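You operate a simulated robot arm through the tools that you are given. There is no shell and no other tool. Be economical: measure what you need, move in short steps, check, and stop when the job is done.

Carry out the task below with a simulated robot arm. There is one attempt and no reset: what you move stays moved.

TASK
Level the white tube rig, then start its water.
Fine: bubble inside the ring and green knob shut before the blue knob is opened; blue knob and red wheel fully open.

It is judged by the outcome, as a careful person would: the job done as asked, and still so three seconds after it is handed in. It fails if anything else is knocked over, pushed out of place, dropped, spilled or broken.

THE ROBOT
A 7-joint arm with a two-finger parallel gripper on a trunk, on a base that drives. Base frame: it is fixed to the floor where the robot stands at the start and does not move with it; the origin is under the middle of the robot, x ahead of it, y to its left, z up; the surface under the hand at the start is at about z = 908. Lengths are in mm, angles in degrees, forces in N, time in s.
With the tool pointing down near the work surface it reaches from about 400 to 760 mm from the robot's upright axis, wherever it stands. Its first joint turns from -143.0 to 143.0 degrees. Places, roughly: blue knob of the white tube rig [800, -100, 1000]; green knob of the white tube rig [900, -200, 1000]; red wheel of the white tube rig [1000, -300, 1100]; white sliding rod [800, 0, 1000]; white tube rig [1000, -100, 1000]. Payload 3 kg.
The TCP is the grasp point between the finger pads, 30 mm short of the fingertips. In the tool frame z runs along the fingers and y along their closing line. The gripper opens to 110 mm. The fingers are 20 mm wide and 10 mm thick; the gripper's body (48 by 112 mm) begins 55 mm behind the TCP.
Orientation is that of the tool frame in the base frame, as [roll, pitch, yaw] about the fixed x, y, z axes, in that order (R = Rz(yaw) Ry(pitch) Rx(roll)). With the fingers straight down and closing along the base's y, the tool's x points along the base's -x, its y along +y and its z along -z.

THE INTERFACE
- The arm moves only by the tool move_arm. Its argument "moves" is text: rows parted by semicolons, each of 7 numbers parted by spaces: the shift along the base's x, y, z in mm, then the turn, a rotation vector about the base's x, y, z in degrees, then the closure in counts, from 0 (fully open) to 255 (shut). In form: dx dy dz rx ry rz hand; .... A call has 1 to 8 rows; each row is the pose to reach, as a shift and turn from the pose commanded when the call began. Each row takes 0.2 s and may step no farther than 50 mm and 8.6 degrees from the row before; otherwise, or with a gripper value out of range, the whole call is refused. A pose out of reach is approached as far as the arm can. The call stops where the force on the tool passes 40 N (or 10 N more than at its start, if that is more) or the arm is blocked; 0.2 s more then pass. Each finger travels about 108 mm/s and halts on what it meets, pressing with about 33 N; the grip force reading is that of the motor and also rises with nothing between the fingers. The clock runs only during rows and for 0.2 s after the last one: add rows that repeat a pose to give the fingers time. The reply holds the time, the measured pose of the TCP, the force on the tool along the base axes, the opening and the grip force, in the units named above and with some noise, with the torque about the TCP (base axes, N m) and any sound that the robot's microphone picked up.
- Cameras (640 x 400 px; columns grow to the right, rows downward): "scene" is now at [163.8, -15.4, 1666.1]; the picture's right is [-0.20, -0.98, 0.00], its down [-0.63, 0.13, -0.77] and it looks along [0.75, -0.15, -0.64] (base axes); focal length 277 px, centre (320, 200). "wrist" rides on the gripper at [72, 17, -103] in the tool frame; the picture's right is [-0.23, 0.97, 0.00], its down [-0.76, -0.18, -0.62] and it looks along [-0.61, -0.14, 0.78] (tool axes); focal length 222 px, centre (320, 200). There is no depth. A picture from a camera that has moved, and an enlarged one, comes with that camera's place and axes in the base frame and with its lens.
- capture(camera): a new picture of that camera. No time passes.
- lift_body(by): slides the trunk up (or, below 0, down) by that many mm; the arm and the scene camera ride with it, the base frame stays. It gives what a move gives, with no picture.
- drive_base(legs): drives the robot by 1 to 6 legs, each [ahead, left, turn to the left] in mm, mm and degrees, along the robot's own axes; the way and the turn of a leg run together, so that a leg with both is an arc; at most 1500 mm and 180 degrees a leg. The arm and the cameras ride along, it lands a little off, and it stops where it bumps. It gives what a move gives.
- aim_head(pan, tilt): turns the head with the scene camera to pan (to the left, within 86 degrees either way) and tilt (down, from -29 to 69), counted from straight ahead of the robot. It gives what a move gives.
- enlarge(camera, box): a new picture of the part [left, top, right, bottom] of that camera's present view, enlarged. No time passes.
- hand_in(): hands the job in; it is judged then, once.

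Work in short steps. Places have to be worked out from the pictures, the camera data and where the tool is seen: move nearer, look again, correct. Check each grasp and each placing, and mend what went wrong. You have 120 turns and 90 pictures in all, those below and enlarged ones among them. Open the gripper and draw the arm clear of the work before you hand the job in, unless the task says otherwise; then end with one line.

The tools are called after "Request:" as a command line: name --argument value ..., lists and objects as JSON in quotes. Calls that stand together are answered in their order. move_arm: Moves the arm, as the interface text tells. Its arguments: {"type":"object","properties":{"moves":{"type":"string"}},"required":["moves"]} The other tools are called the same way: lift_body (by) slides the trunk up or down; drive_base (legs) drives the base; aim_head (pan, tilt) turns the head that bears the scene camera; capture (camera) takes a picture; enlarge (camera, box) takes an enlarged picture of a part of a camera's view; hand_in () hands the job in.

At the start:

```text
clock: 0.0
tool_pos: [759.4, -37.8, 999.5]
tcp_rot: [180.0, 0.0, 180.0]
force: [-0.8, 0.1, -0.6]
moment: [-0.02, -0.03, 0.02]
width: 109.7
grip_force: 0.0
trunk travel left (down, up): [-775.0, 115.0]
robot x, y, heading: [2.1, -1.3, -0.1]
head pan, tilt: [-11.5, 39.7]
```

scene: 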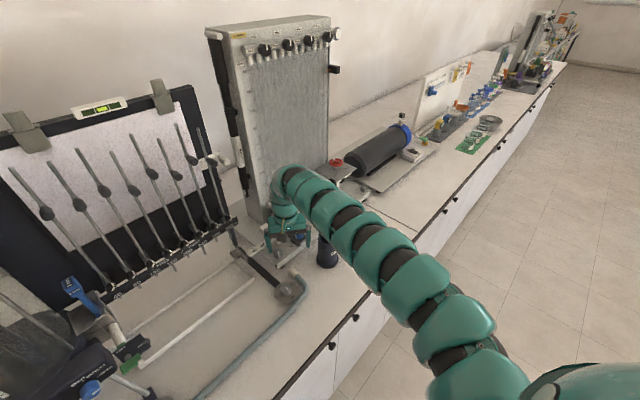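
wrist: 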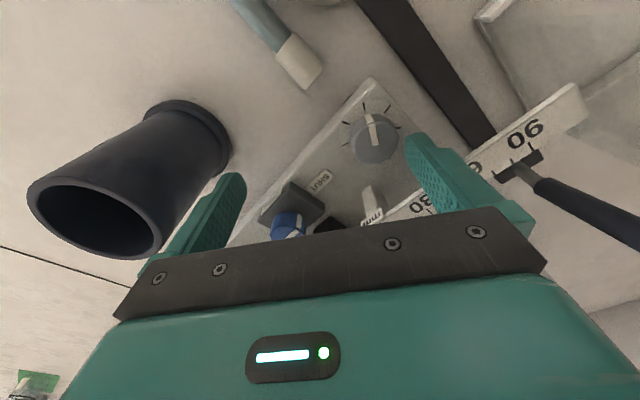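

The scene is crowded; I'll enlarge the scene camera's view to identify the rig and its controls.

Request:
enlarge --camera "scene" --box '[180, 0, 440, 300]'

Request:
enlarge --camera "scene" --box '[0, 80, 320, 400]'

Request:
enlarge --camera "wrist" --box '[200, 0, 640, 260]'

```text
1.33 times, centred on (310, 150) of scene
camera zoom: at [163.8, -15.4, 1666.1], right [-0.2, -0.98, 0.0], down [-0.63, 0.13, -0.77], along [0.75, -0.15, -0.64], focal length 369 px, centre (333, 267)
```

zoom: 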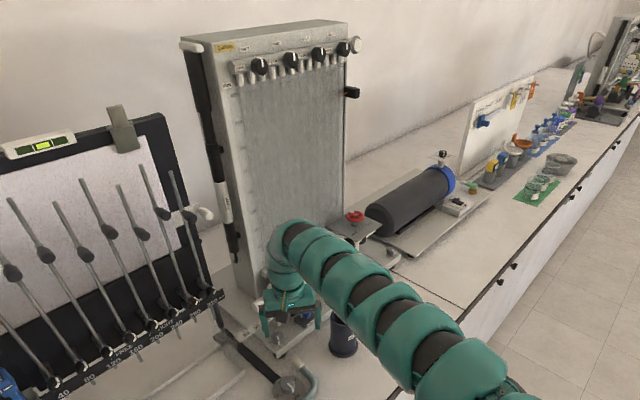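

```text
1.25 times, centred on (160, 240) of scene
camera zoom: at [163.8, -15.4, 1666.1], right [-0.2, -0.98, 0.0], down [-0.63, 0.13, -0.77], along [0.75, -0.15, -0.64], focal length 346 px, centre (520, 150)
```

zoom: 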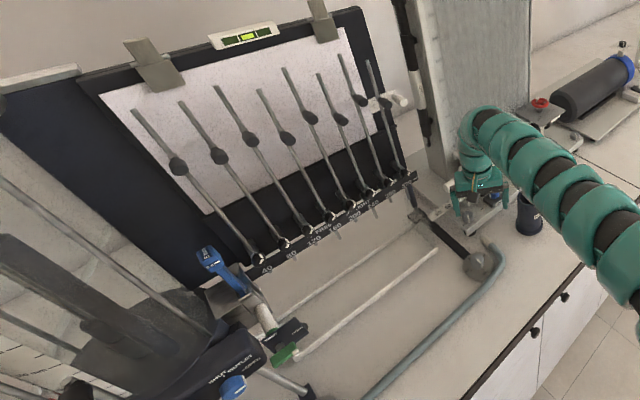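

```text
1.45 times, centred on (420, 130) of wrist
camera zoom: at [686.8, -21.8, 1103.4], right [0.23, 0.97, 0.0], down [0.76, -0.18, 0.62], along [0.61, -0.14, -0.78], focal length 323 px, centre (174, 302)
```

zoom: 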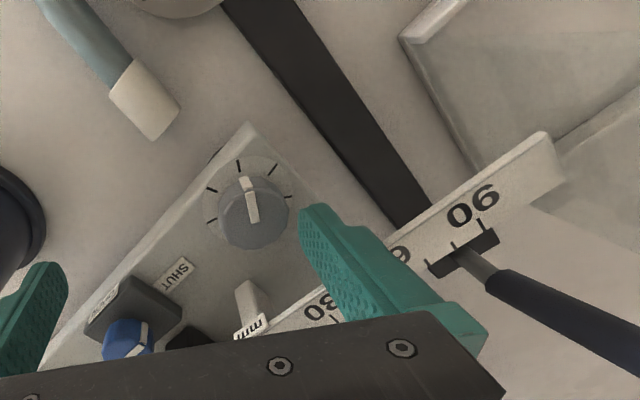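

The rig's base plate with knobs is under the hand. I'll raise and pull back the arm to see it.

Request:
move_arm --moves "0 0 50 0 0 0 0; 0 0 100 0 0 0 0; -40 0 130 0 0 0 0; -80 0 160 0 0 0 0; -120 0 190 0 0 0 0; -160 0 220 0 0 0 0; -200 0 250 0 0 0 0; -240 0 270 0 0 0 0"

Request:
capture --camera "wrist"

Request:
capture --camera "scene"

```text
clock: 1.8
tool_pos: [660.7, -6.7, 1223.9]
tcp_rot: [180.0, 0.0, 180.0]
force: [0.2, -0.7, -0.5]
moment: [-0.02, -0.01, 0.02]
width: 110.0
grip_force: 0.0
out of reach, approached as far as the arm can: row 4, 5, 6, 7, 8
trunk travel left (down, up): [-775.0, 115.0]
robot x, y, heading: [0.8, -2.3, 0.1]
head pan, tilt: [-11.5, 39.7]
```

```text
84 pictures are left
camera wrist: at [588.0, 9.3, 1329.2], right [0.23, 0.97, 0.0], down [0.76, -0.18, 0.62], along [0.61, -0.14, -0.78], focal length 222 px, centre (320, 200)
```

wrist: 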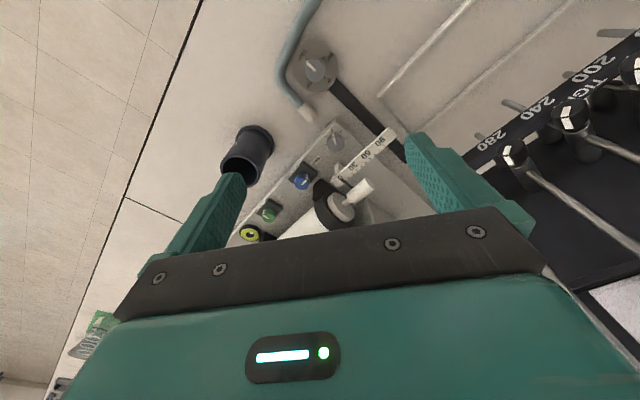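

```text
83 pictures are left
camera scene: at [162.8, -15.3, 1666.2], right [-0.2, -0.98, 0.0], down [-0.63, 0.13, -0.77], along [0.75, -0.15, -0.64], focal length 277 px, centre (320, 200)
```

scene: 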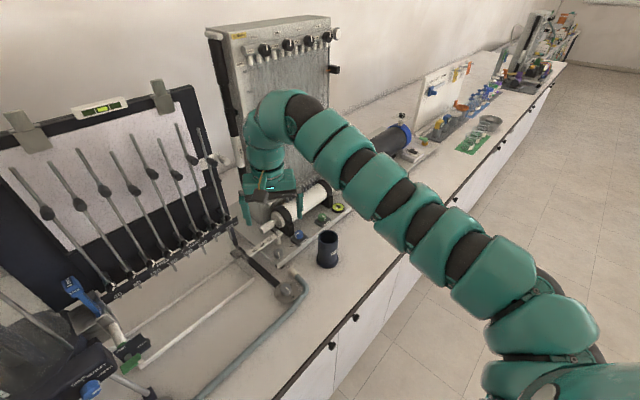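

A white horizontal tube, knob row and round level are now visible. Enlarging both views.

Request:
enlarge --camera "wrist" --box '[220, 60, 440, 250]'

Request:
enlarge --camera "scene" --box '[220, 160, 380, 310]'

```text
2.11 times, centred on (330, 155) of wrist
camera zoom: at [588.0, 9.3, 1329.2], right [0.23, 0.97, 0.0], down [0.76, -0.18, 0.62], along [0.61, -0.14, -0.78], focal length 468 px, centre (299, 295)
```

zoom: 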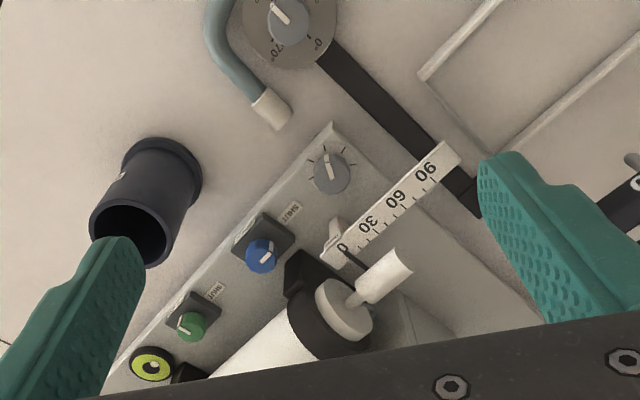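

```text
2.67 times, centred on (300, 235) of scene
camera zoom: at [162.8, -15.3, 1666.2], right [-0.2, -0.98, 0.0], down [-0.63, 0.13, -0.77], along [0.75, -0.15, -0.64], focal length 738 px, centre (373, 107)
```

zoom: 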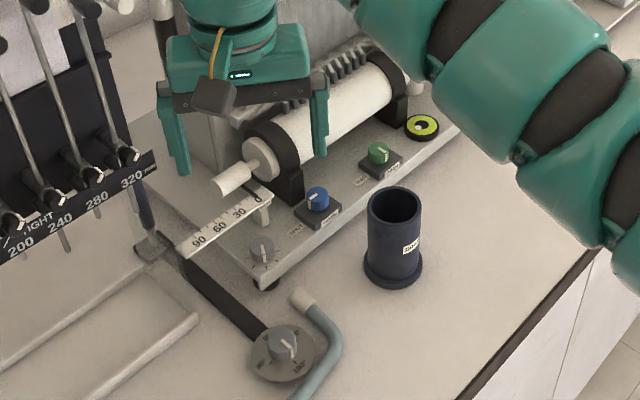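

The grey knob on the rig's plate is near (752,0,965), blue near (805,-74,977), green near (876,-167,977), with the level at about (930,-239). The bench edge runs at about -55°, so I'll drive parallel to it and then turn left to face the bench.

Request:
drive_base --legs '[[319, -459, 0], [0, 0, 35]]'

Request:
aim_head --pan 0 --tilt 45

Request:
capture --camera "scene"

Request:
capture --camera "wrist"

```text
clock: 6.7
tool_pos: [863.9, -79.8, 1225.2]
tcp_rot: [180.0, 0.1, -144.9]
force: [0.7, 0.0, -0.4]
moment: [-0.03, 0.0, 0.0]
width: 109.8
grip_force: 0.0
trunk travel left (down, up): [-775.0, 115.0]
robot x, y, heading: [317.5, -453.0, 35.1]
head pan, tilt: [-11.5, 39.7]
```

```text
clock: 7.4
tool_pos: [863.8, -79.4, 1223.7]
tcp_rot: [-180.0, 0.0, -144.9]
force: [0.3, 0.4, 0.3]
moment: [-0.01, 0.01, 0.02]
width: 109.8
grip_force: 0.2
trunk travel left (down, up): [-775.0, 115.0]
robot x, y, heading: [319.6, -454.5, 35.2]
head pan, tilt: [0.0, 45.0]
```

```text
80 pictures are left
camera scene: at [451.2, -360.8, 1658.4], right [0.57, -0.82, 0.0], down [-0.58, -0.41, -0.71], along [0.58, 0.41, -0.71], focal length 277 px, centre (320, 200)
```

scene: 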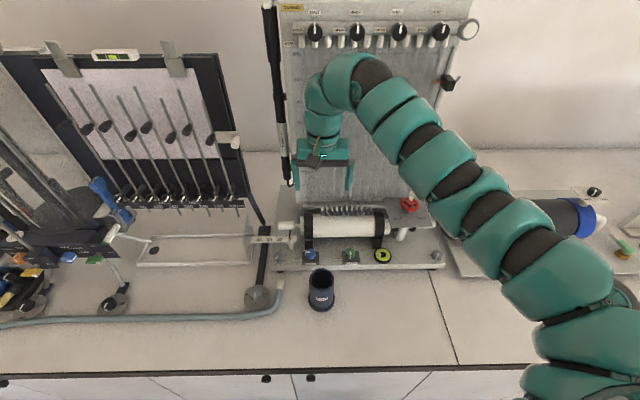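

```text
79 pictures are left
camera wrist: at [794.8, -109.3, 1328.7], right [-0.37, 0.93, 0.0], down [0.73, 0.29, 0.62], along [0.58, 0.23, -0.78], focal length 222 px, centre (320, 200)
```

wrist: 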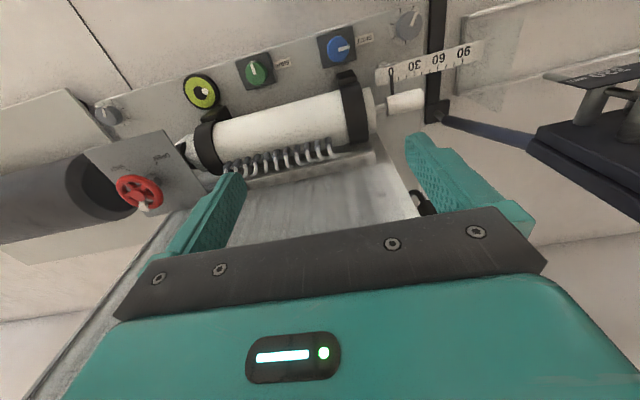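

Facing the bench now. There are grey knobs at both ends of the plate, probably the levelling screws. Enlarging for details.

Request:
enlarge --camera "scene" --box '[260, 190, 460, 315]'

Request:
enlarge --camera "wrist" --box '[80, 0, 280, 125]'

Request:
enlarge --camera "wrist" --box '[230, 0, 430, 125]'

Request:
enlarge --camera "wrist" --box '[70, 110, 230, 220]'

```text
3.20 times, centred on (360, 252) of scene
camera zoom: at [451.2, -360.8, 1658.4], right [0.57, -0.82, 0.0], down [-0.58, -0.41, -0.71], along [0.58, 0.41, -0.71], focal length 885 px, centre (192, 32)
```

zoom: 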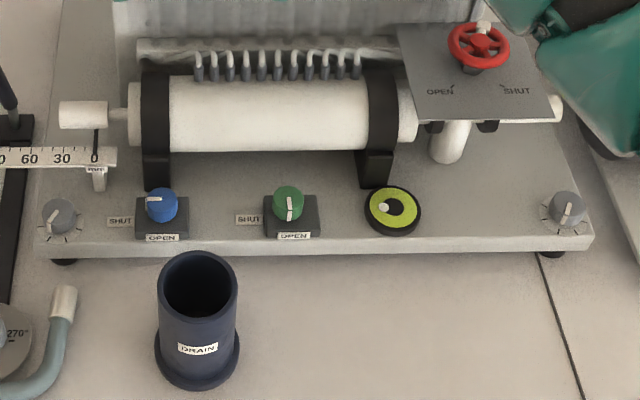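

```text
3.20 times, centred on (180, 62) of wrist
camera zoom: at [794.8, -109.3, 1328.7], right [-0.37, 0.93, 0.0], down [0.73, 0.29, 0.62], along [0.58, 0.23, -0.78], focal length 711 px, centre (768, 640)
```

zoom: 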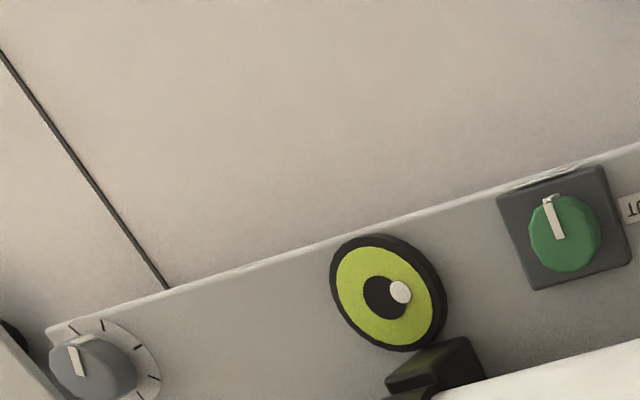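

```text
3.20 times, centred on (330, 62) of wrist
camera zoom: at [794.8, -109.3, 1328.7], right [-0.37, 0.93, 0.0], down [0.73, 0.29, 0.62], along [0.58, 0.23, -0.78], focal length 711 px, centre (288, 640)
```

zoom: 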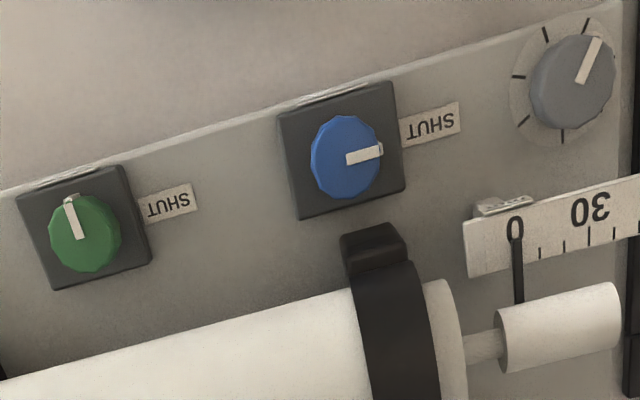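

```text
3.64 times, centred on (150, 165) of wrist
camera zoom: at [794.8, -109.3, 1328.7], right [-0.37, 0.93, 0.0], down [0.73, 0.29, 0.62], along [0.58, 0.23, -0.78], focal length 808 px, centre (938, 327)
```

zoom: 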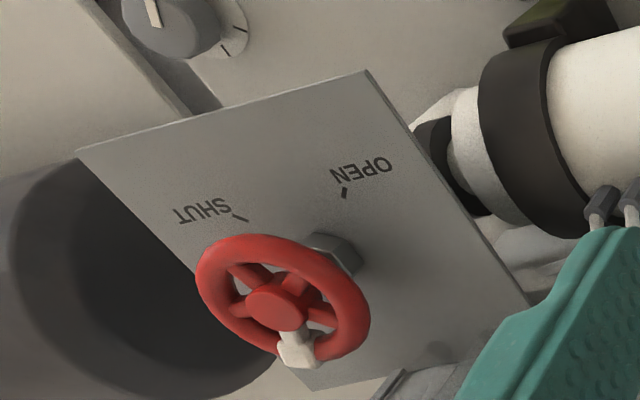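

Request:
enlarge --camera "scene" --box '[366, 240, 406, 265]'

Request:
enlarge --camera "wrist" --box '[170, 65, 234, 115]'

```text
16.00 times, centred on (386, 252) of scene
camera zoom: at [451.2, -360.8, 1658.4], right [0.57, -0.82, 0.0], down [-0.58, -0.41, -0.71], along [0.58, 0.41, -0.71], focal length 4425 px, centre (-736, -640)
```

zoom: 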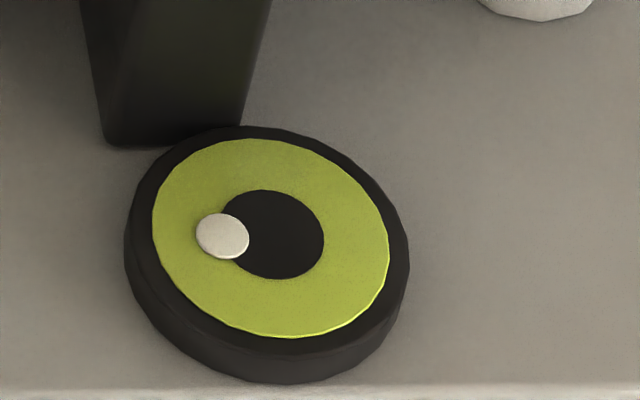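

```text
8.00 times, centred on (202, 90) of wrist
camera zoom: at [794.8, -109.3, 1328.7], right [-0.37, 0.93, 0.0], down [0.73, 0.29, 0.62], along [0.58, 0.23, -0.78], focal length 1777 px, centre (1264, 1080)
```

zoom: 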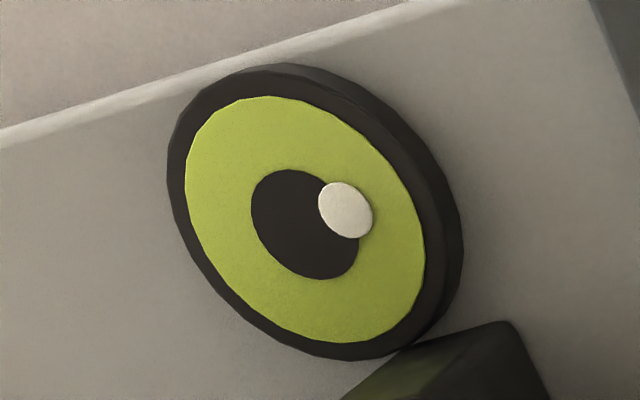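

The bubble sits one ring-radius to the left, so the left side is high. Green points to OPEN, so it needs a quarter turn clockwise to SHUT; blue is SHUT. I'll move above the left grey levelling knob, near (751,-2).

Request:
move_arm --moves "-28 20 -20 0 0 0 0; -56 40 -40 0 0 0 0; -84 60 -70 0 0 0 0; -112 78 -100 0 0 0 0; -112 78 -140 0 0 0 0; -112 78 -150 0 0 0 0"

Request:
capture --camera "wrist"

Request:
capture --camera "scene"

```text
clock: 9.0
tool_pos: [790.4, 13.3, 1076.9]
tcp_rot: [-178.4, 5.9, -144.8]
force: [0.3, -0.1, -0.6]
moment: [0.03, 0.05, 0.0]
width: 110.0
grip_force: 0.0
out of reach, approached as far as the arm can: row 1, 2, 3, 4, 5, 6
trunk travel left (down, up): [-775.0, 115.0]
robot x, y, heading: [319.8, -456.5, 35.0]
head pan, tilt: [0.0, 45.0]
stopped in row 6: the arm was blocked; the commanded pose is now the measured one
```

```text
72 pictures are left
camera wrist: at [710.6, -19.6, 1172.2], right [-0.37, 0.93, 0.0], down [0.66, 0.27, 0.7], along [0.65, 0.26, -0.71], focal length 222 px, centre (320, 200)
```

wrist: 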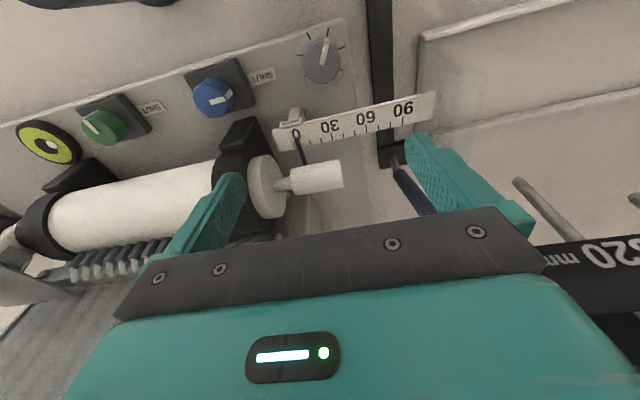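

```text
71 pictures are left
camera scene: at [453.9, -361.4, 1658.2], right [0.57, -0.82, 0.0], down [-0.58, -0.41, -0.71], along [0.58, 0.41, -0.71], focal length 277 px, centre (320, 200)
```

scene: 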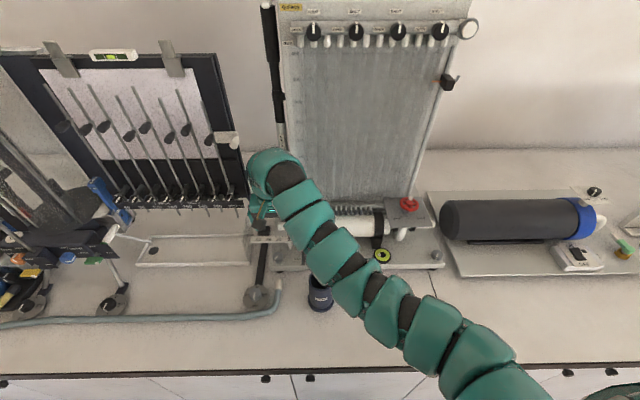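

The arm is at a folding limit. Raising the trunk gives more room to reach low and near.

Request:
lift_body --by 100

Request:
move_arm --moves "0 0 -10 0 0 0 0; -20 -10 -20 0 -3 0 0; -20 -10 -40 0 -3 0 0;-30 -10 -60 0 -3 0 0"

```text
clock: 10.3
tool_pos: [787.9, 13.2, 1178.4]
tcp_rot: [-178.4, 6.0, -144.7]
force: [0.2, -0.1, 0.4]
moment: [0.0, -0.01, 0.01]
width: 110.0
grip_force: 0.1
trunk travel left (down, up): [-875.0, 15.0]
robot x, y, heading: [318.5, -454.6, 35.2]
head pan, tilt: [0.0, 45.0]
```

```text
clock: 11.3
tool_pos: [754.4, 4.1, 1118.1]
tcp_rot: [-176.6, 8.3, -144.6]
force: [-0.3, 0.4, -0.4]
moment: [0.02, -0.02, 0.01]
width: 110.1
grip_force: 0.2
out of reach, approached as far as the arm can: row 2
trunk travel left (down, up): [-875.0, 15.0]
robot x, y, heading: [318.6, -453.9, 34.8]
head pan, tilt: [0.0, 45.0]
```

Now straightening the tool to vertical over the left knob.

Request:
move_arm --moves "-1 -3 -15 -1 4.4 0 0; -3 -6 -30 -2 8.4 0 0; -3 -6 -50 -2 8.7 0 0; -3 -6 -60 -2 8.7 0 0"

Request:
capture --camera "wrist"

Request:
enlarge --camera "scene" --box '[230, 180, 480, 340]'

```text
clock: 12.3
tool_pos: [754.1, -4.2, 1057.5]
tcp_rot: [179.9, -0.1, -144.7]
force: [-0.3, 0.3, -0.5]
moment: [-0.02, -0.01, 0.0]
width: 110.0
grip_force: 0.0
trunk travel left (down, up): [-875.0, 15.0]
robot x, y, heading: [322.0, -455.5, 35.0]
head pan, tilt: [0.0, 45.0]
```

```text
70 pictures are left
camera wrist: at [685.7, -32.3, 1159.9], right [-0.38, 0.93, 0.0], down [0.73, 0.29, 0.62], along [0.58, 0.23, -0.78], focal length 222 px, centre (320, 200)
```

wrist: 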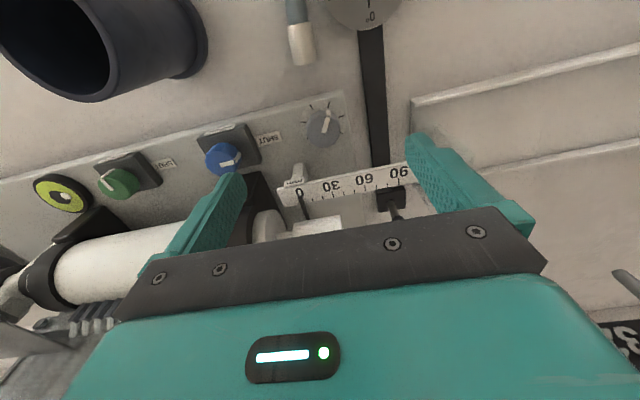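

```text
2.50 times, centred on (355, 260) of scene
camera zoom: at [451.4, -361.0, 1758.4], right [0.57, -0.82, 0.0], down [-0.58, -0.41, -0.71], along [0.58, 0.41, -0.71], focal length 692 px, centre (232, 50)
```

zoom: 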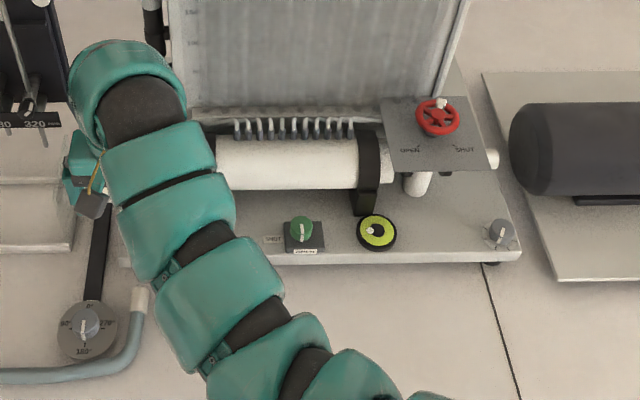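

The knob's ray passes under the TCP. I'll descend to about z=990 with the hand open.

Request:
move_arm --moves "-2 0 -30 0 0 0 0; -2 0 -50 0 0 0 0; -2 0 -60 0 0 0 0; -2 0 -66 0 0 0 0"

Request:
capture --camera "wrist"

```text
clock: 13.3
tool_pos: [753.5, -2.3, 990.3]
tcp_rot: [179.9, 0.1, -144.9]
force: [-0.6, 0.1, 0.1]
moment: [0.0, 0.0, 0.02]
width: 110.2
grip_force: 0.0
trunk travel left (down, up): [-875.0, 15.0]
robot x, y, heading: [317.4, -455.0, 35.2]
head pan, tilt: [0.0, 45.0]
```

```text
68 pictures are left
camera wrist: at [683.9, -31.3, 1094.5], right [-0.38, 0.93, 0.0], down [0.72, 0.29, 0.62], along [0.58, 0.24, -0.78], focal length 222 px, centre (320, 200)
```

wrist: 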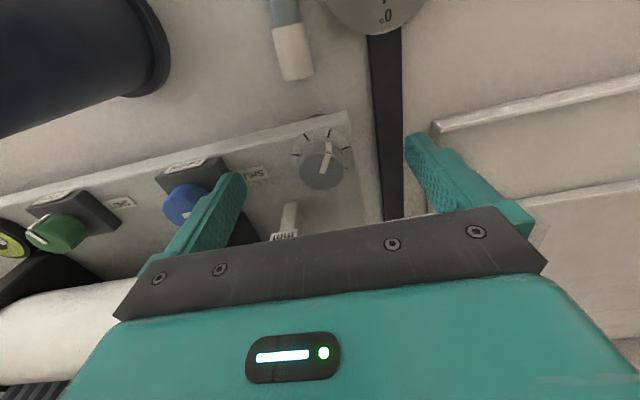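

The knob lies midway between the fingertips. Closing on it.

Request:
move_arm --moves "0 0 0 0 0 0 150; 0 0 0 0 0 0 200; 0 0 0 0 0 0 255; 0 0 0 0 0 0 255"

Request:
capture --camera "wrist"

Request:
enlarge --camera "scene" --box '[340, 230, 400, 280]'

```text
clock: 14.3
tool_pos: [752.9, -0.6, 990.1]
tcp_rot: [179.9, 0.0, -144.7]
force: [-2.0, 2.9, 0.3]
moment: [0.05, -0.09, 0.04]
width: 29.6
grip_force: 44.6
trunk travel left (down, up): [-875.0, 15.0]
robot x, y, heading: [319.8, -455.3, 35.1]
head pan, tilt: [0.0, 45.0]
```

```text
67 pictures are left
camera wrist: at [683.3, -30.8, 1094.6], right [-0.38, 0.93, 0.0], down [0.72, 0.29, 0.62], along [0.58, 0.24, -0.78], focal length 222 px, centre (320, 200)
```

wrist: 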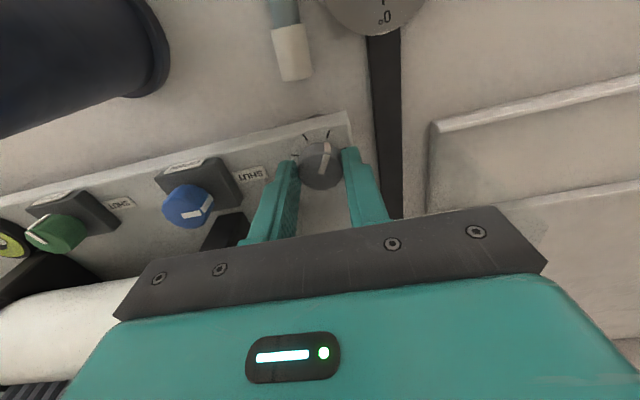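

```text
8.00 times, centred on (370, 255) of scene
camera zoom: at [450.9, -360.2, 1758.4], right [0.57, -0.82, 0.0], down [-0.58, -0.41, -0.71], along [0.58, 0.41, -0.71], focal length 2213 px, centre (-80, -240)
```

zoom: 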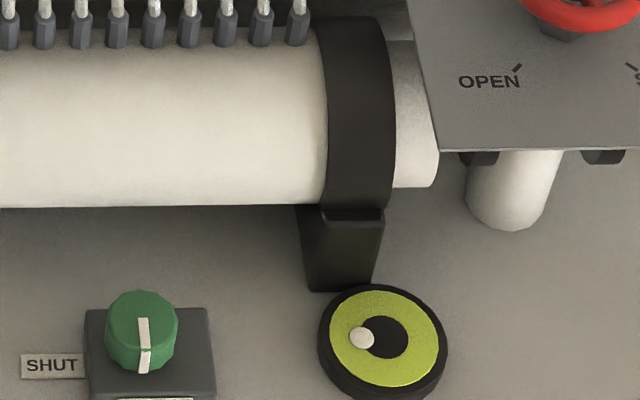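

The knob is held (29.6 mm) and the level is still visible. I'll turn 24° counter-clockwise as a test and watch the bubble.

Request:
move_arm --moves "0 0 0 0 0 8 255; 0 0 0 0 0 16 255; 0 0 0 0 0 24 255; 0 0 0 0 0 24 255"

Request:
enlarge --camera "scene" --box '[340, 230, 400, 280]'

Request:
capture --camera "wrist"

```text
clock: 15.3
tool_pos: [754.0, -1.8, 991.3]
tcp_rot: [179.9, 0.0, -120.7]
force: [3.6, 4.2, -3.5]
moment: [0.43, -0.63, -0.01]
width: 29.7
grip_force: 45.3
trunk travel left (down, up): [-875.0, 15.0]
robot x, y, heading: [318.7, -454.8, 34.8]
head pan, tilt: [0.0, 45.0]
```

```text
8.00 times, centred on (370, 255) of scene
camera zoom: at [451.9, -360.0, 1758.3], right [0.57, -0.82, 0.0], down [-0.58, -0.41, -0.71], along [0.58, 0.41, -0.71], focal length 2213 px, centre (-80, -240)
```

zoom: 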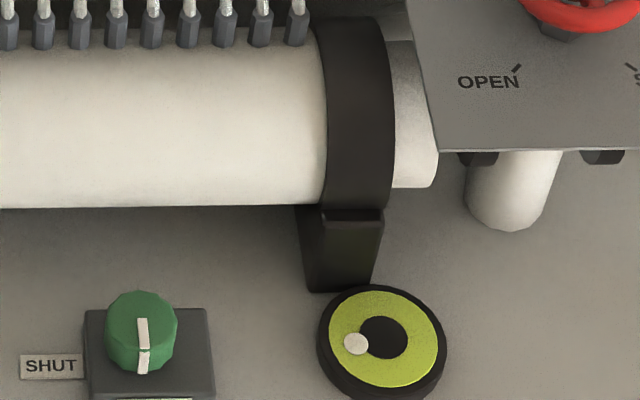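

```text
64 pictures are left
camera wrist: at [701.5, -57.0, 1094.6], right [-0.72, 0.69, 0.0], down [0.54, 0.56, 0.62], along [0.43, 0.45, -0.78], focal length 222 px, centre (320, 200)
```

wrist: 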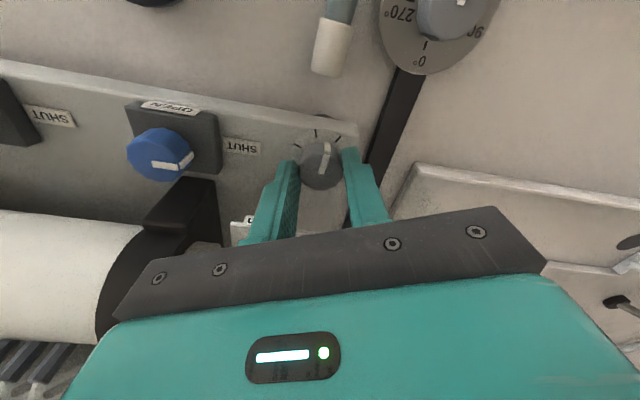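

Counter-clockwise raises the left front corner (bubble went left and forward). So I need about 44° clockwise of the original on the left knob, and the opposite on the right one. I'll turn -68° from here.

Request:
move_arm --moves "0 0 0 0 0 -8.5 255; 0 0 0 0 0 -17 255; 0 0 0 0 0 -25.5 255; 0 0 0 0 0 -34 255; 0 0 0 0 0 -42.5 255; 0 0 0 0 0 -51 255; 0 0 0 0 0 -59.5 255; 0 0 0 0 0 -66 255"

Request:
enlarge --camera "scene" --box '[340, 230, 400, 280]'

Request:
capture --camera "wrist"

```text
clock: 17.1
tool_pos: [750.3, -0.5, 991.4]
tcp_rot: [179.9, 0.0, 173.2]
force: [-0.9, 19.8, -2.1]
moment: [0.29, -0.35, 0.04]
width: 29.3
grip_force: 45.0
trunk travel left (down, up): [-875.0, 15.0]
robot x, y, heading: [317.8, -457.4, 35.3]
head pan, tilt: [0.0, 45.0]
```

```text
8.00 times, centred on (370, 255) of scene
camera zoom: at [451.3, -357.2, 1758.2], right [0.57, -0.82, 0.0], down [-0.58, -0.41, -0.71], along [0.58, 0.4, -0.71], focal length 2213 px, centre (-80, -240)
```

zoom: 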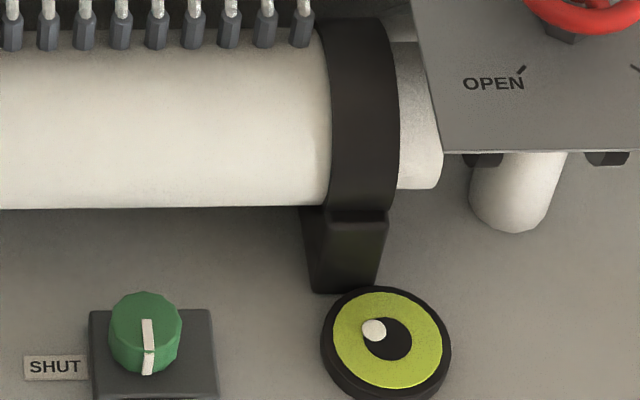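

```text
62 pictures are left
camera wrist: at [681.8, 24.5, 1094.7], right [0.34, 0.94, 0.0], down [0.73, -0.27, 0.62], along [0.59, -0.21, -0.78], focal length 222 px, centre (320, 200)
```

wrist: 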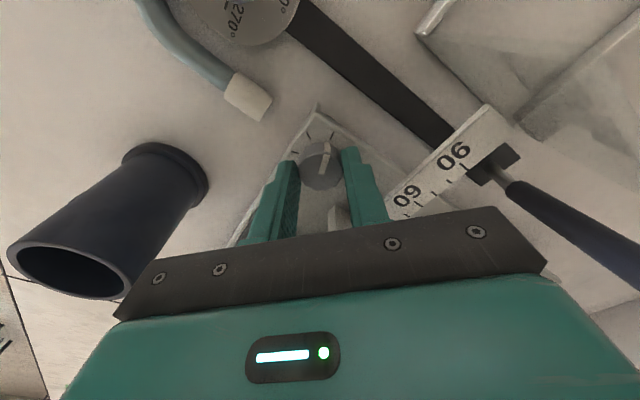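

The bubble moved toward the centre and back, as expected. I'll open only slightly (the ruler is near), rise, and straighten the hand.

Request:
move_arm --moves "0 0 0 0 0 0 160; 0 0 0 0 0 0 150; 0 0 25 0 0 0 150; 0 0 60 0 0 0 150; 0 0 100 0 0 8 150; 0 0 120 0 0 16 100; 0 0 120 0 0 24 50; 0 0 120 0 0 32 0"

Request:
enlarge --camera "scene" --box '[260, 180, 460, 305]'

Request:
enlarge --camera "scene" --box '[366, 230, 396, 255]'

```text
clock: 18.9
tool_pos: [752.4, -2.9, 1112.1]
tcp_rot: [179.9, 0.0, -154.6]
force: [-0.3, 0.2, -0.7]
moment: [-0.02, -0.02, 0.04]
width: 109.9
grip_force: 0.0
trunk travel left (down, up): [-875.0, 15.0]
robot x, y, heading: [318.4, -452.1, 35.0]
head pan, tilt: [0.0, 45.0]
```

```text
3.20 times, centred on (360, 242) of scene
camera zoom: at [451.3, -360.8, 1758.4], right [0.57, -0.82, 0.0], down [-0.58, -0.41, -0.71], along [0.58, 0.41, -0.71], focal length 885 px, centre (192, 64)
```

zoom: 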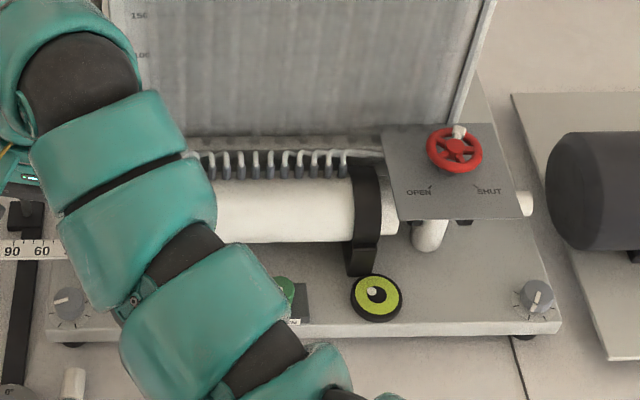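

```text
16.00 times, centred on (381, 242) of scene
camera zoom: at [451.3, -360.8, 1758.4], right [0.57, -0.82, 0.0], down [-0.58, -0.41, -0.71], along [0.58, 0.41, -0.71], focal length 4425 px, centre (-656, -480)
```

zoom: 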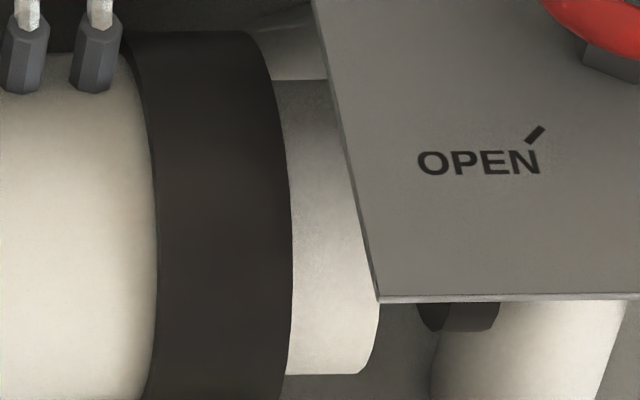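

The right knob works out to about (1025,-378,970). I'll travel there high, with the hand turned +20° from aligned so its left end stays clear of the wheel's panel.

Request:
move_arm --moves "10 -20 30 0 0 0 0; 36 -54 40 0 0 0 0; 64 -92 40 0 0 0 0; 92 -130 40 0 0 8 0; 120 -168 40 0 0 16 0; 148 -206 40 0 0 24 0; 176 -244 40 0 0 30 0; 204 -282 40 0 0 30 0"

Request:
move_arm --moves "28 -38 0 0 0 0 0; 56 -76 0 0 0 0 0; 70 -94 0 0 0 0 0; 70 -94 0 0 0 0 0"

Request:
capture --camera "wrist"

Request:
enlarge --camera "scene" --box '[260, 180, 460, 305]'

```text
clock: 20.4
tool_pos: [913.6, -212.3, 1086.9]
tcp_rot: [-179.8, 2.6, -138.1]
force: [-28.8, 8.6, 20.6]
moment: [-0.4, -0.55, -0.58]
width: 96.8
grip_force: 0.0
out of reach, approached as far as the arm can: row 1, 2, 3, 4, 5, 6, 7
trunk travel left (down, up): [-875.0, 15.0]
robot x, y, heading: [318.1, -456.5, 35.1]
head pan, tilt: [0.0, 45.0]
stopped in row 7: the force on the tool passed its limit at 52 N (the readings are from after the stop); the commanded pose is now the measured one
```

```text
clock: 20.7
tool_pos: [912.3, -214.5, 1085.5]
tcp_rot: [179.6, 2.8, -137.2]
force: [-33.6, 13.2, 28.1]
moment: [-0.77, -0.55, -0.46]
width: 94.0
grip_force: 0.2
trunk travel left (down, up): [-875.0, 15.0]
robot x, y, heading: [316.2, -457.4, 35.2]
head pan, tilt: [0.0, 45.0]
stopped in row 1: the force on the tool passed its limit at 54 N (the readings are from after the stop); the commanded pose is now the measured one
```

```text
59 pictures are left
camera wrist: at [845.5, -256.1, 1186.7], right [-0.5, 0.87, 0.02], down [0.66, 0.36, 0.66], along [0.57, 0.34, -0.75], focal length 222 px, centre (320, 200)
```

wrist: 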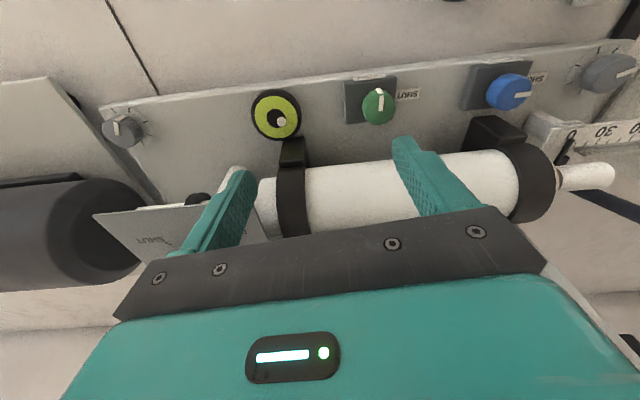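

```text
3.20 times, centred on (360, 242) of scene
camera zoom: at [441.8, -361.3, 1759.4], right [0.58, -0.82, 0.0], down [-0.57, -0.41, -0.71], along [0.58, 0.41, -0.7], focal length 885 px, centre (192, 64)
```

zoom: 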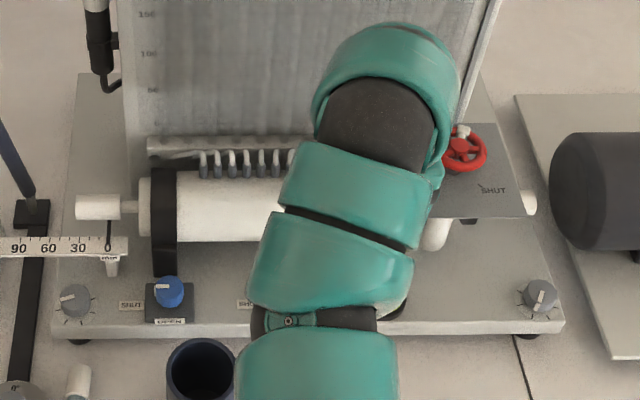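

The hand was pushed outward because that height is out of reach, and a finger pressed the wheel's panel. I'll back off to the left, then toward the robot.

Request:
move_arm --moves "-14 20 3 0 0 0 0; -24 32 3 0 0 0 0; -34 24 3 0 0 0 0; -50 12 3 0 0 0 0; -66 2 3 0 0 0 0"

Request:
capture --camera "wrist"

Request:
enlarge --camera "scene" --box '[260, 180, 460, 305]'

```text
clock: 21.9
tool_pos: [876.6, -213.8, 1075.9]
tcp_rot: [-179.9, 2.6, -137.6]
force: [0.7, 0.0, 0.2]
moment: [0.01, 0.0, 0.01]
width: 109.9
grip_force: 0.0
out of reach, approached as far as the arm can: row 1, 2, 3, 4, 5
trunk travel left (down, up): [-875.0, 15.0]
robot x, y, heading: [319.7, -453.8, 35.3]
head pan, tilt: [0.0, 45.0]
```

```text
57 pictures are left
camera wrist: at [808.2, -254.5, 1176.9], right [-0.49, 0.87, 0.01], down [0.66, 0.36, 0.66], along [0.57, 0.33, -0.75], focal length 222 px, centre (320, 200)
```

wrist: 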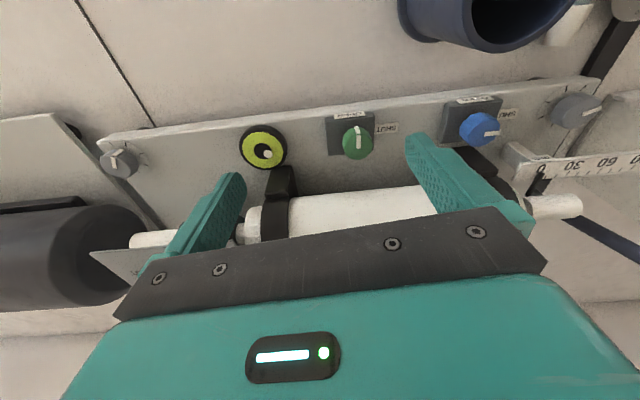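

```text
3.20 times, centred on (360, 242) of scene
camera zoom: at [451.0, -359.3, 1758.3], right [0.58, -0.82, 0.0], down [-0.58, -0.41, -0.71], along [0.58, 0.41, -0.71], focal length 885 px, centre (192, 64)
```

zoom: 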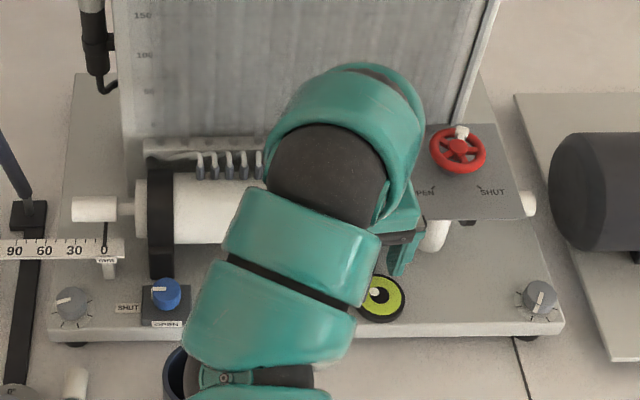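

Everything looks undisturbed. The arm is cramped here, so I'll reposition the base 30 mm back and 145 mm right.

Request:
drive_base --legs '[[-30, 0, 0], [0, -145, 0]]'

Request:
capture --camera "scene"

```text
clock: 23.6
tool_pos: [935.9, -350.2, 1077.4]
tcp_rot: [179.9, 2.8, -137.7]
force: [0.7, -0.2, -0.8]
moment: [0.02, 0.02, -0.01]
width: 109.8
grip_force: 0.0
trunk travel left (down, up): [-875.0, 15.0]
robot x, y, heading: [372.9, -591.0, 35.0]
head pan, tilt: [0.0, 45.0]
```

```text
55 pictures are left
camera scene: at [510.2, -497.7, 1758.4], right [0.58, -0.82, 0.0], down [-0.58, -0.41, -0.71], along [0.58, 0.41, -0.71], focal length 277 px, centre (320, 200)
```

scene: 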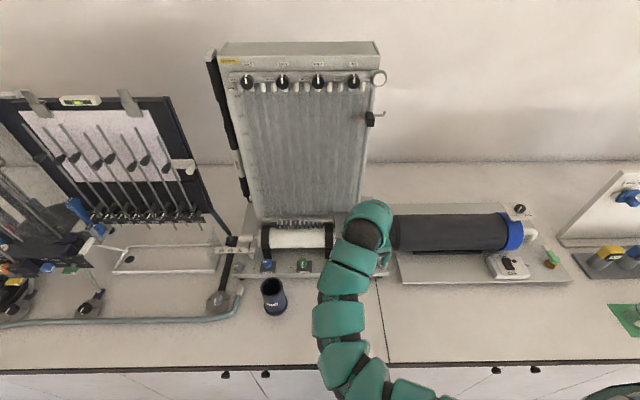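

Now moving to above the right knob, levelling the tool and setting yaw to about -125°.

Request:
move_arm --moves "21 -30 -10 -1 1 3 0; 42 -60 -15 -1.9 2.1 9 0; 65 -45 -15 -1.9 2.1 13 0; 89 -28 -15 -1.9 2.1 13 0"

Request:
capture --camera "wrist"

Request:
enlarge --camera "scene" --box '[260, 170, 460, 295]'

```text
clock: 24.6
tool_pos: [1024.3, -378.5, 1061.0]
tcp_rot: [179.6, -0.2, -124.6]
force: [0.3, 0.0, 0.1]
moment: [-0.02, 0.04, 0.01]
width: 110.1
grip_force: 0.0
trunk travel left (down, up): [-875.0, 15.0]
robot x, y, heading: [376.5, -592.3, 35.3]
head pan, tilt: [0.0, 45.0]
```

```text
54 pictures are left
camera wrist: at [970.3, -429.3, 1164.4], right [-0.67, 0.74, 0.01], down [0.58, 0.52, 0.62], along [0.46, 0.42, -0.79], focal length 222 px, centre (320, 200)
```

wrist: 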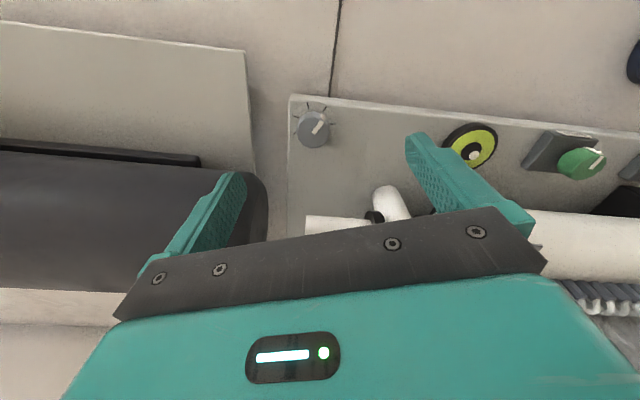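

```text
3.20 times, centred on (360, 232) of scene
camera zoom: at [510.7, -496.2, 1758.3], right [0.58, -0.82, 0.0], down [-0.58, -0.41, -0.71], along [0.58, 0.41, -0.71], focal length 885 px, centre (192, 96)
```

zoom: 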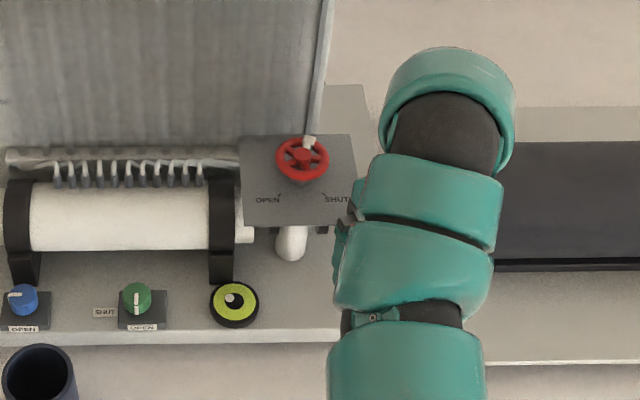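

The knob is about 6 mm further right; shifting and descending to z≈990.

Request:
move_arm --moves "4 -6 -20 0 0 0 0; 4 -6 -45 0 0 0 0; 4 -6 -65 0 0 0 0; 4 -6 -71 0 0 0 0"

Request:
capture --camera "wrist"

```text
clock: 25.6
tool_pos: [1028.5, -384.0, 990.3]
tcp_rot: [179.5, 0.0, -124.8]
force: [0.1, 0.0, -0.7]
moment: [0.01, 0.02, 0.03]
width: 110.1
grip_force: 0.0
trunk travel left (down, up): [-875.0, 15.0]
robot x, y, heading: [375.9, -591.7, 35.4]
head pan, tilt: [0.0, 45.0]
```

```text
52 pictures are left
camera wrist: at [973.2, -434.7, 1094.5], right [-0.67, 0.74, 0.01], down [0.58, 0.52, 0.62], along [0.46, 0.42, -0.78], focal length 222 px, centre (320, 200)
```

wrist: 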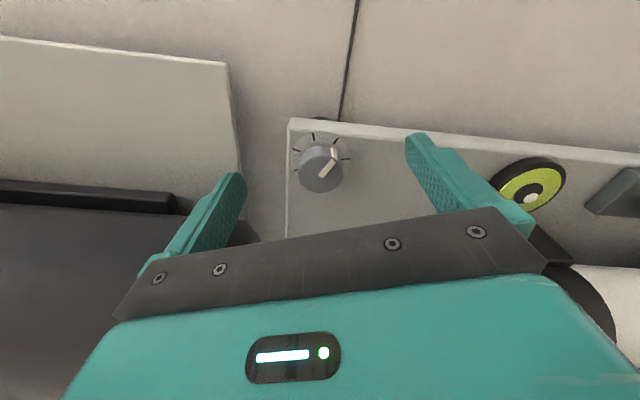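

Aligned. Close and turn 24° counter-clockwise, then check the bubble.

Request:
move_arm --moves "0 0 0 0 0 0 150; 0 0 0 0 0 0 255; 0 0 0 0 0 0 255; 0 0 0 0 0 0 255; 0 0 0 0 0 8 255; 0 0 0 0 0 16 255; 0 0 0 0 0 24 255; 0 0 0 0 0 24 255"

Request:
enlarge --camera "scene" --box '[310, 210, 370, 260]'

```text
clock: 27.4
tool_pos: [1029.3, -387.1, 989.7]
tcp_rot: [179.7, -0.2, -100.8]
force: [5.7, -9.7, 1.2]
moment: [-0.27, -1.13, 0.18]
width: 29.1
grip_force: 44.8
trunk travel left (down, up): [-875.0, 15.0]
robot x, y, heading: [378.9, -588.5, 35.3]
head pan, tilt: [0.0, 45.0]
```

```text
8.00 times, centred on (340, 235) of scene
camera zoom: at [510.4, -498.2, 1758.1], right [0.58, -0.82, 0.0], down [-0.58, -0.41, -0.71], along [0.58, 0.41, -0.71], focal length 2213 px, centre (160, -80)
```

zoom: 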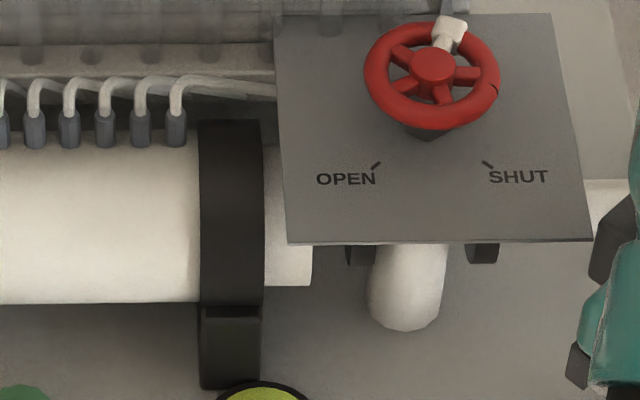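

Request:
enlarge --camera "scene" --box '[315, 245, 351, 275]'

```text
13.33 times, centred on (333, 260) of scene
camera zoom: at [510.4, -498.2, 1758.1], right [0.58, -0.82, 0.0], down [-0.58, -0.41, -0.71], along [0.58, 0.41, -0.71], focal length 3688 px, centre (147, -600)
```

zoom: 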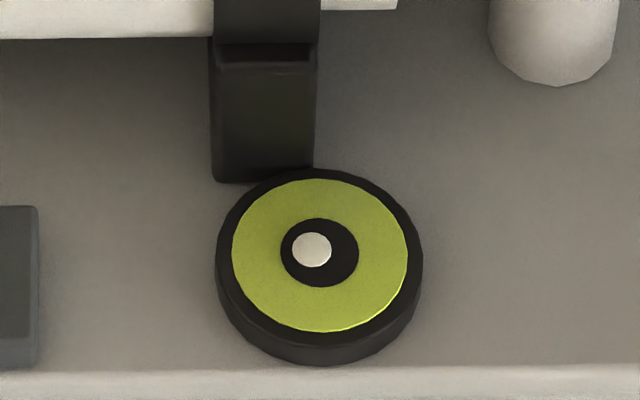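

Right direction: the bubble is nearly centred. 12° more.

Request:
move_arm --moves "0 0 0 0 0 6 255; 0 0 0 0 0 12 255; 0 0 0 0 0 12 255"

Request:
move_arm --moves "0 0 0 0 0 0 160; 0 0 0 0 0 0 130; 0 0 25 0 0 0 130; 0 0 60 0 0 0 130; -20 -10 80 0 0 -8 100"

Request:
enlarge --camera "scene" --box '[315, 245, 351, 275]'

```text
clock: 28.2
tool_pos: [1031.5, -385.8, 991.3]
tcp_rot: [179.6, -0.1, -88.7]
force: [17.6, -16.9, -1.4]
moment: [-1.36, -0.76, -0.08]
width: 28.9
grip_force: 45.3
trunk travel left (down, up): [-875.0, 15.0]
robot x, y, heading: [377.1, -588.2, 35.0]
head pan, tilt: [0.0, 45.0]
```

```text
clock: 29.4
tool_pos: [1008.3, -393.7, 1064.4]
tcp_rot: [179.9, 0.0, -96.7]
force: [0.3, -0.3, -0.6]
moment: [-0.01, -0.04, 0.01]
width: 67.0
grip_force: 0.0
out of reach, approached as far as the arm can: row 5
trunk travel left (down, up): [-875.0, 15.0]
robot x, y, heading: [377.1, -591.4, 35.2]
head pan, tilt: [0.0, 45.0]
```

```text
13.33 times, centred on (333, 260) of scene
camera zoom: at [507.7, -495.3, 1758.5], right [0.58, -0.82, 0.0], down [-0.58, -0.41, -0.71], along [0.58, 0.41, -0.71], focal length 3688 px, centre (147, -600)
```

zoom: 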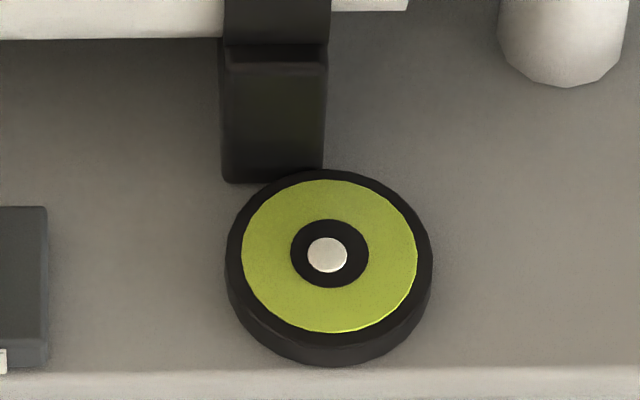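

Bubble is centred. Next the green knob at about (877,-170): moving above it with yaw about -120°.

Request:
move_arm --moves "-22 28 0 0 0 -8 100; -44 66 0 0 0 -16 100; -66 106 0 0 0 -24 100; -88 144 0 0 0 -24 100; -110 184 0 0 0 -24 60; -131 224 0 0 0 -24 0; -131 224 0 0 0 -24 0"

Request:
capture --camera "wrist"

```text
clock: 30.6
tool_pos: [916.3, -244.1, 1064.2]
tcp_rot: [179.9, -1.1, -121.9]
force: [-13.2, -14.2, 10.4]
moment: [-0.18, -0.65, -1.07]
width: 82.9
grip_force: 0.1
trunk travel left (down, up): [-875.0, 15.0]
robot x, y, heading: [375.6, -590.4, 35.1]
head pan, tilt: [0.0, 45.0]
stopped in row 5: the force on the tool passed its limit at 52 N (the readings are from after the stop); the commanded pose is now the measured one
```

```text
48 pictures are left
camera wrist: at [865.2, -296.4, 1170.0], right [-0.71, 0.71, 0.0], down [0.56, 0.56, 0.61], along [0.43, 0.43, -0.79], focal length 222 px, centre (320, 200)
```

wrist: 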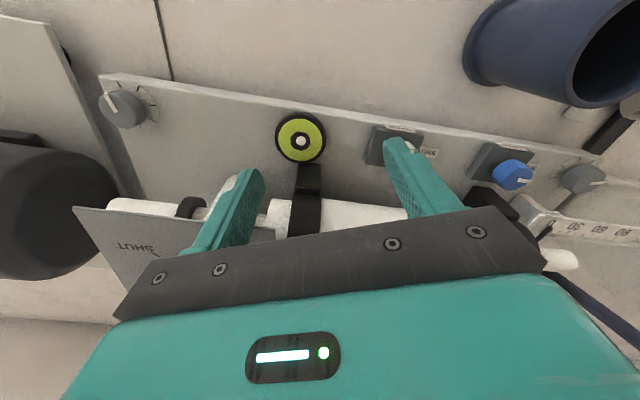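

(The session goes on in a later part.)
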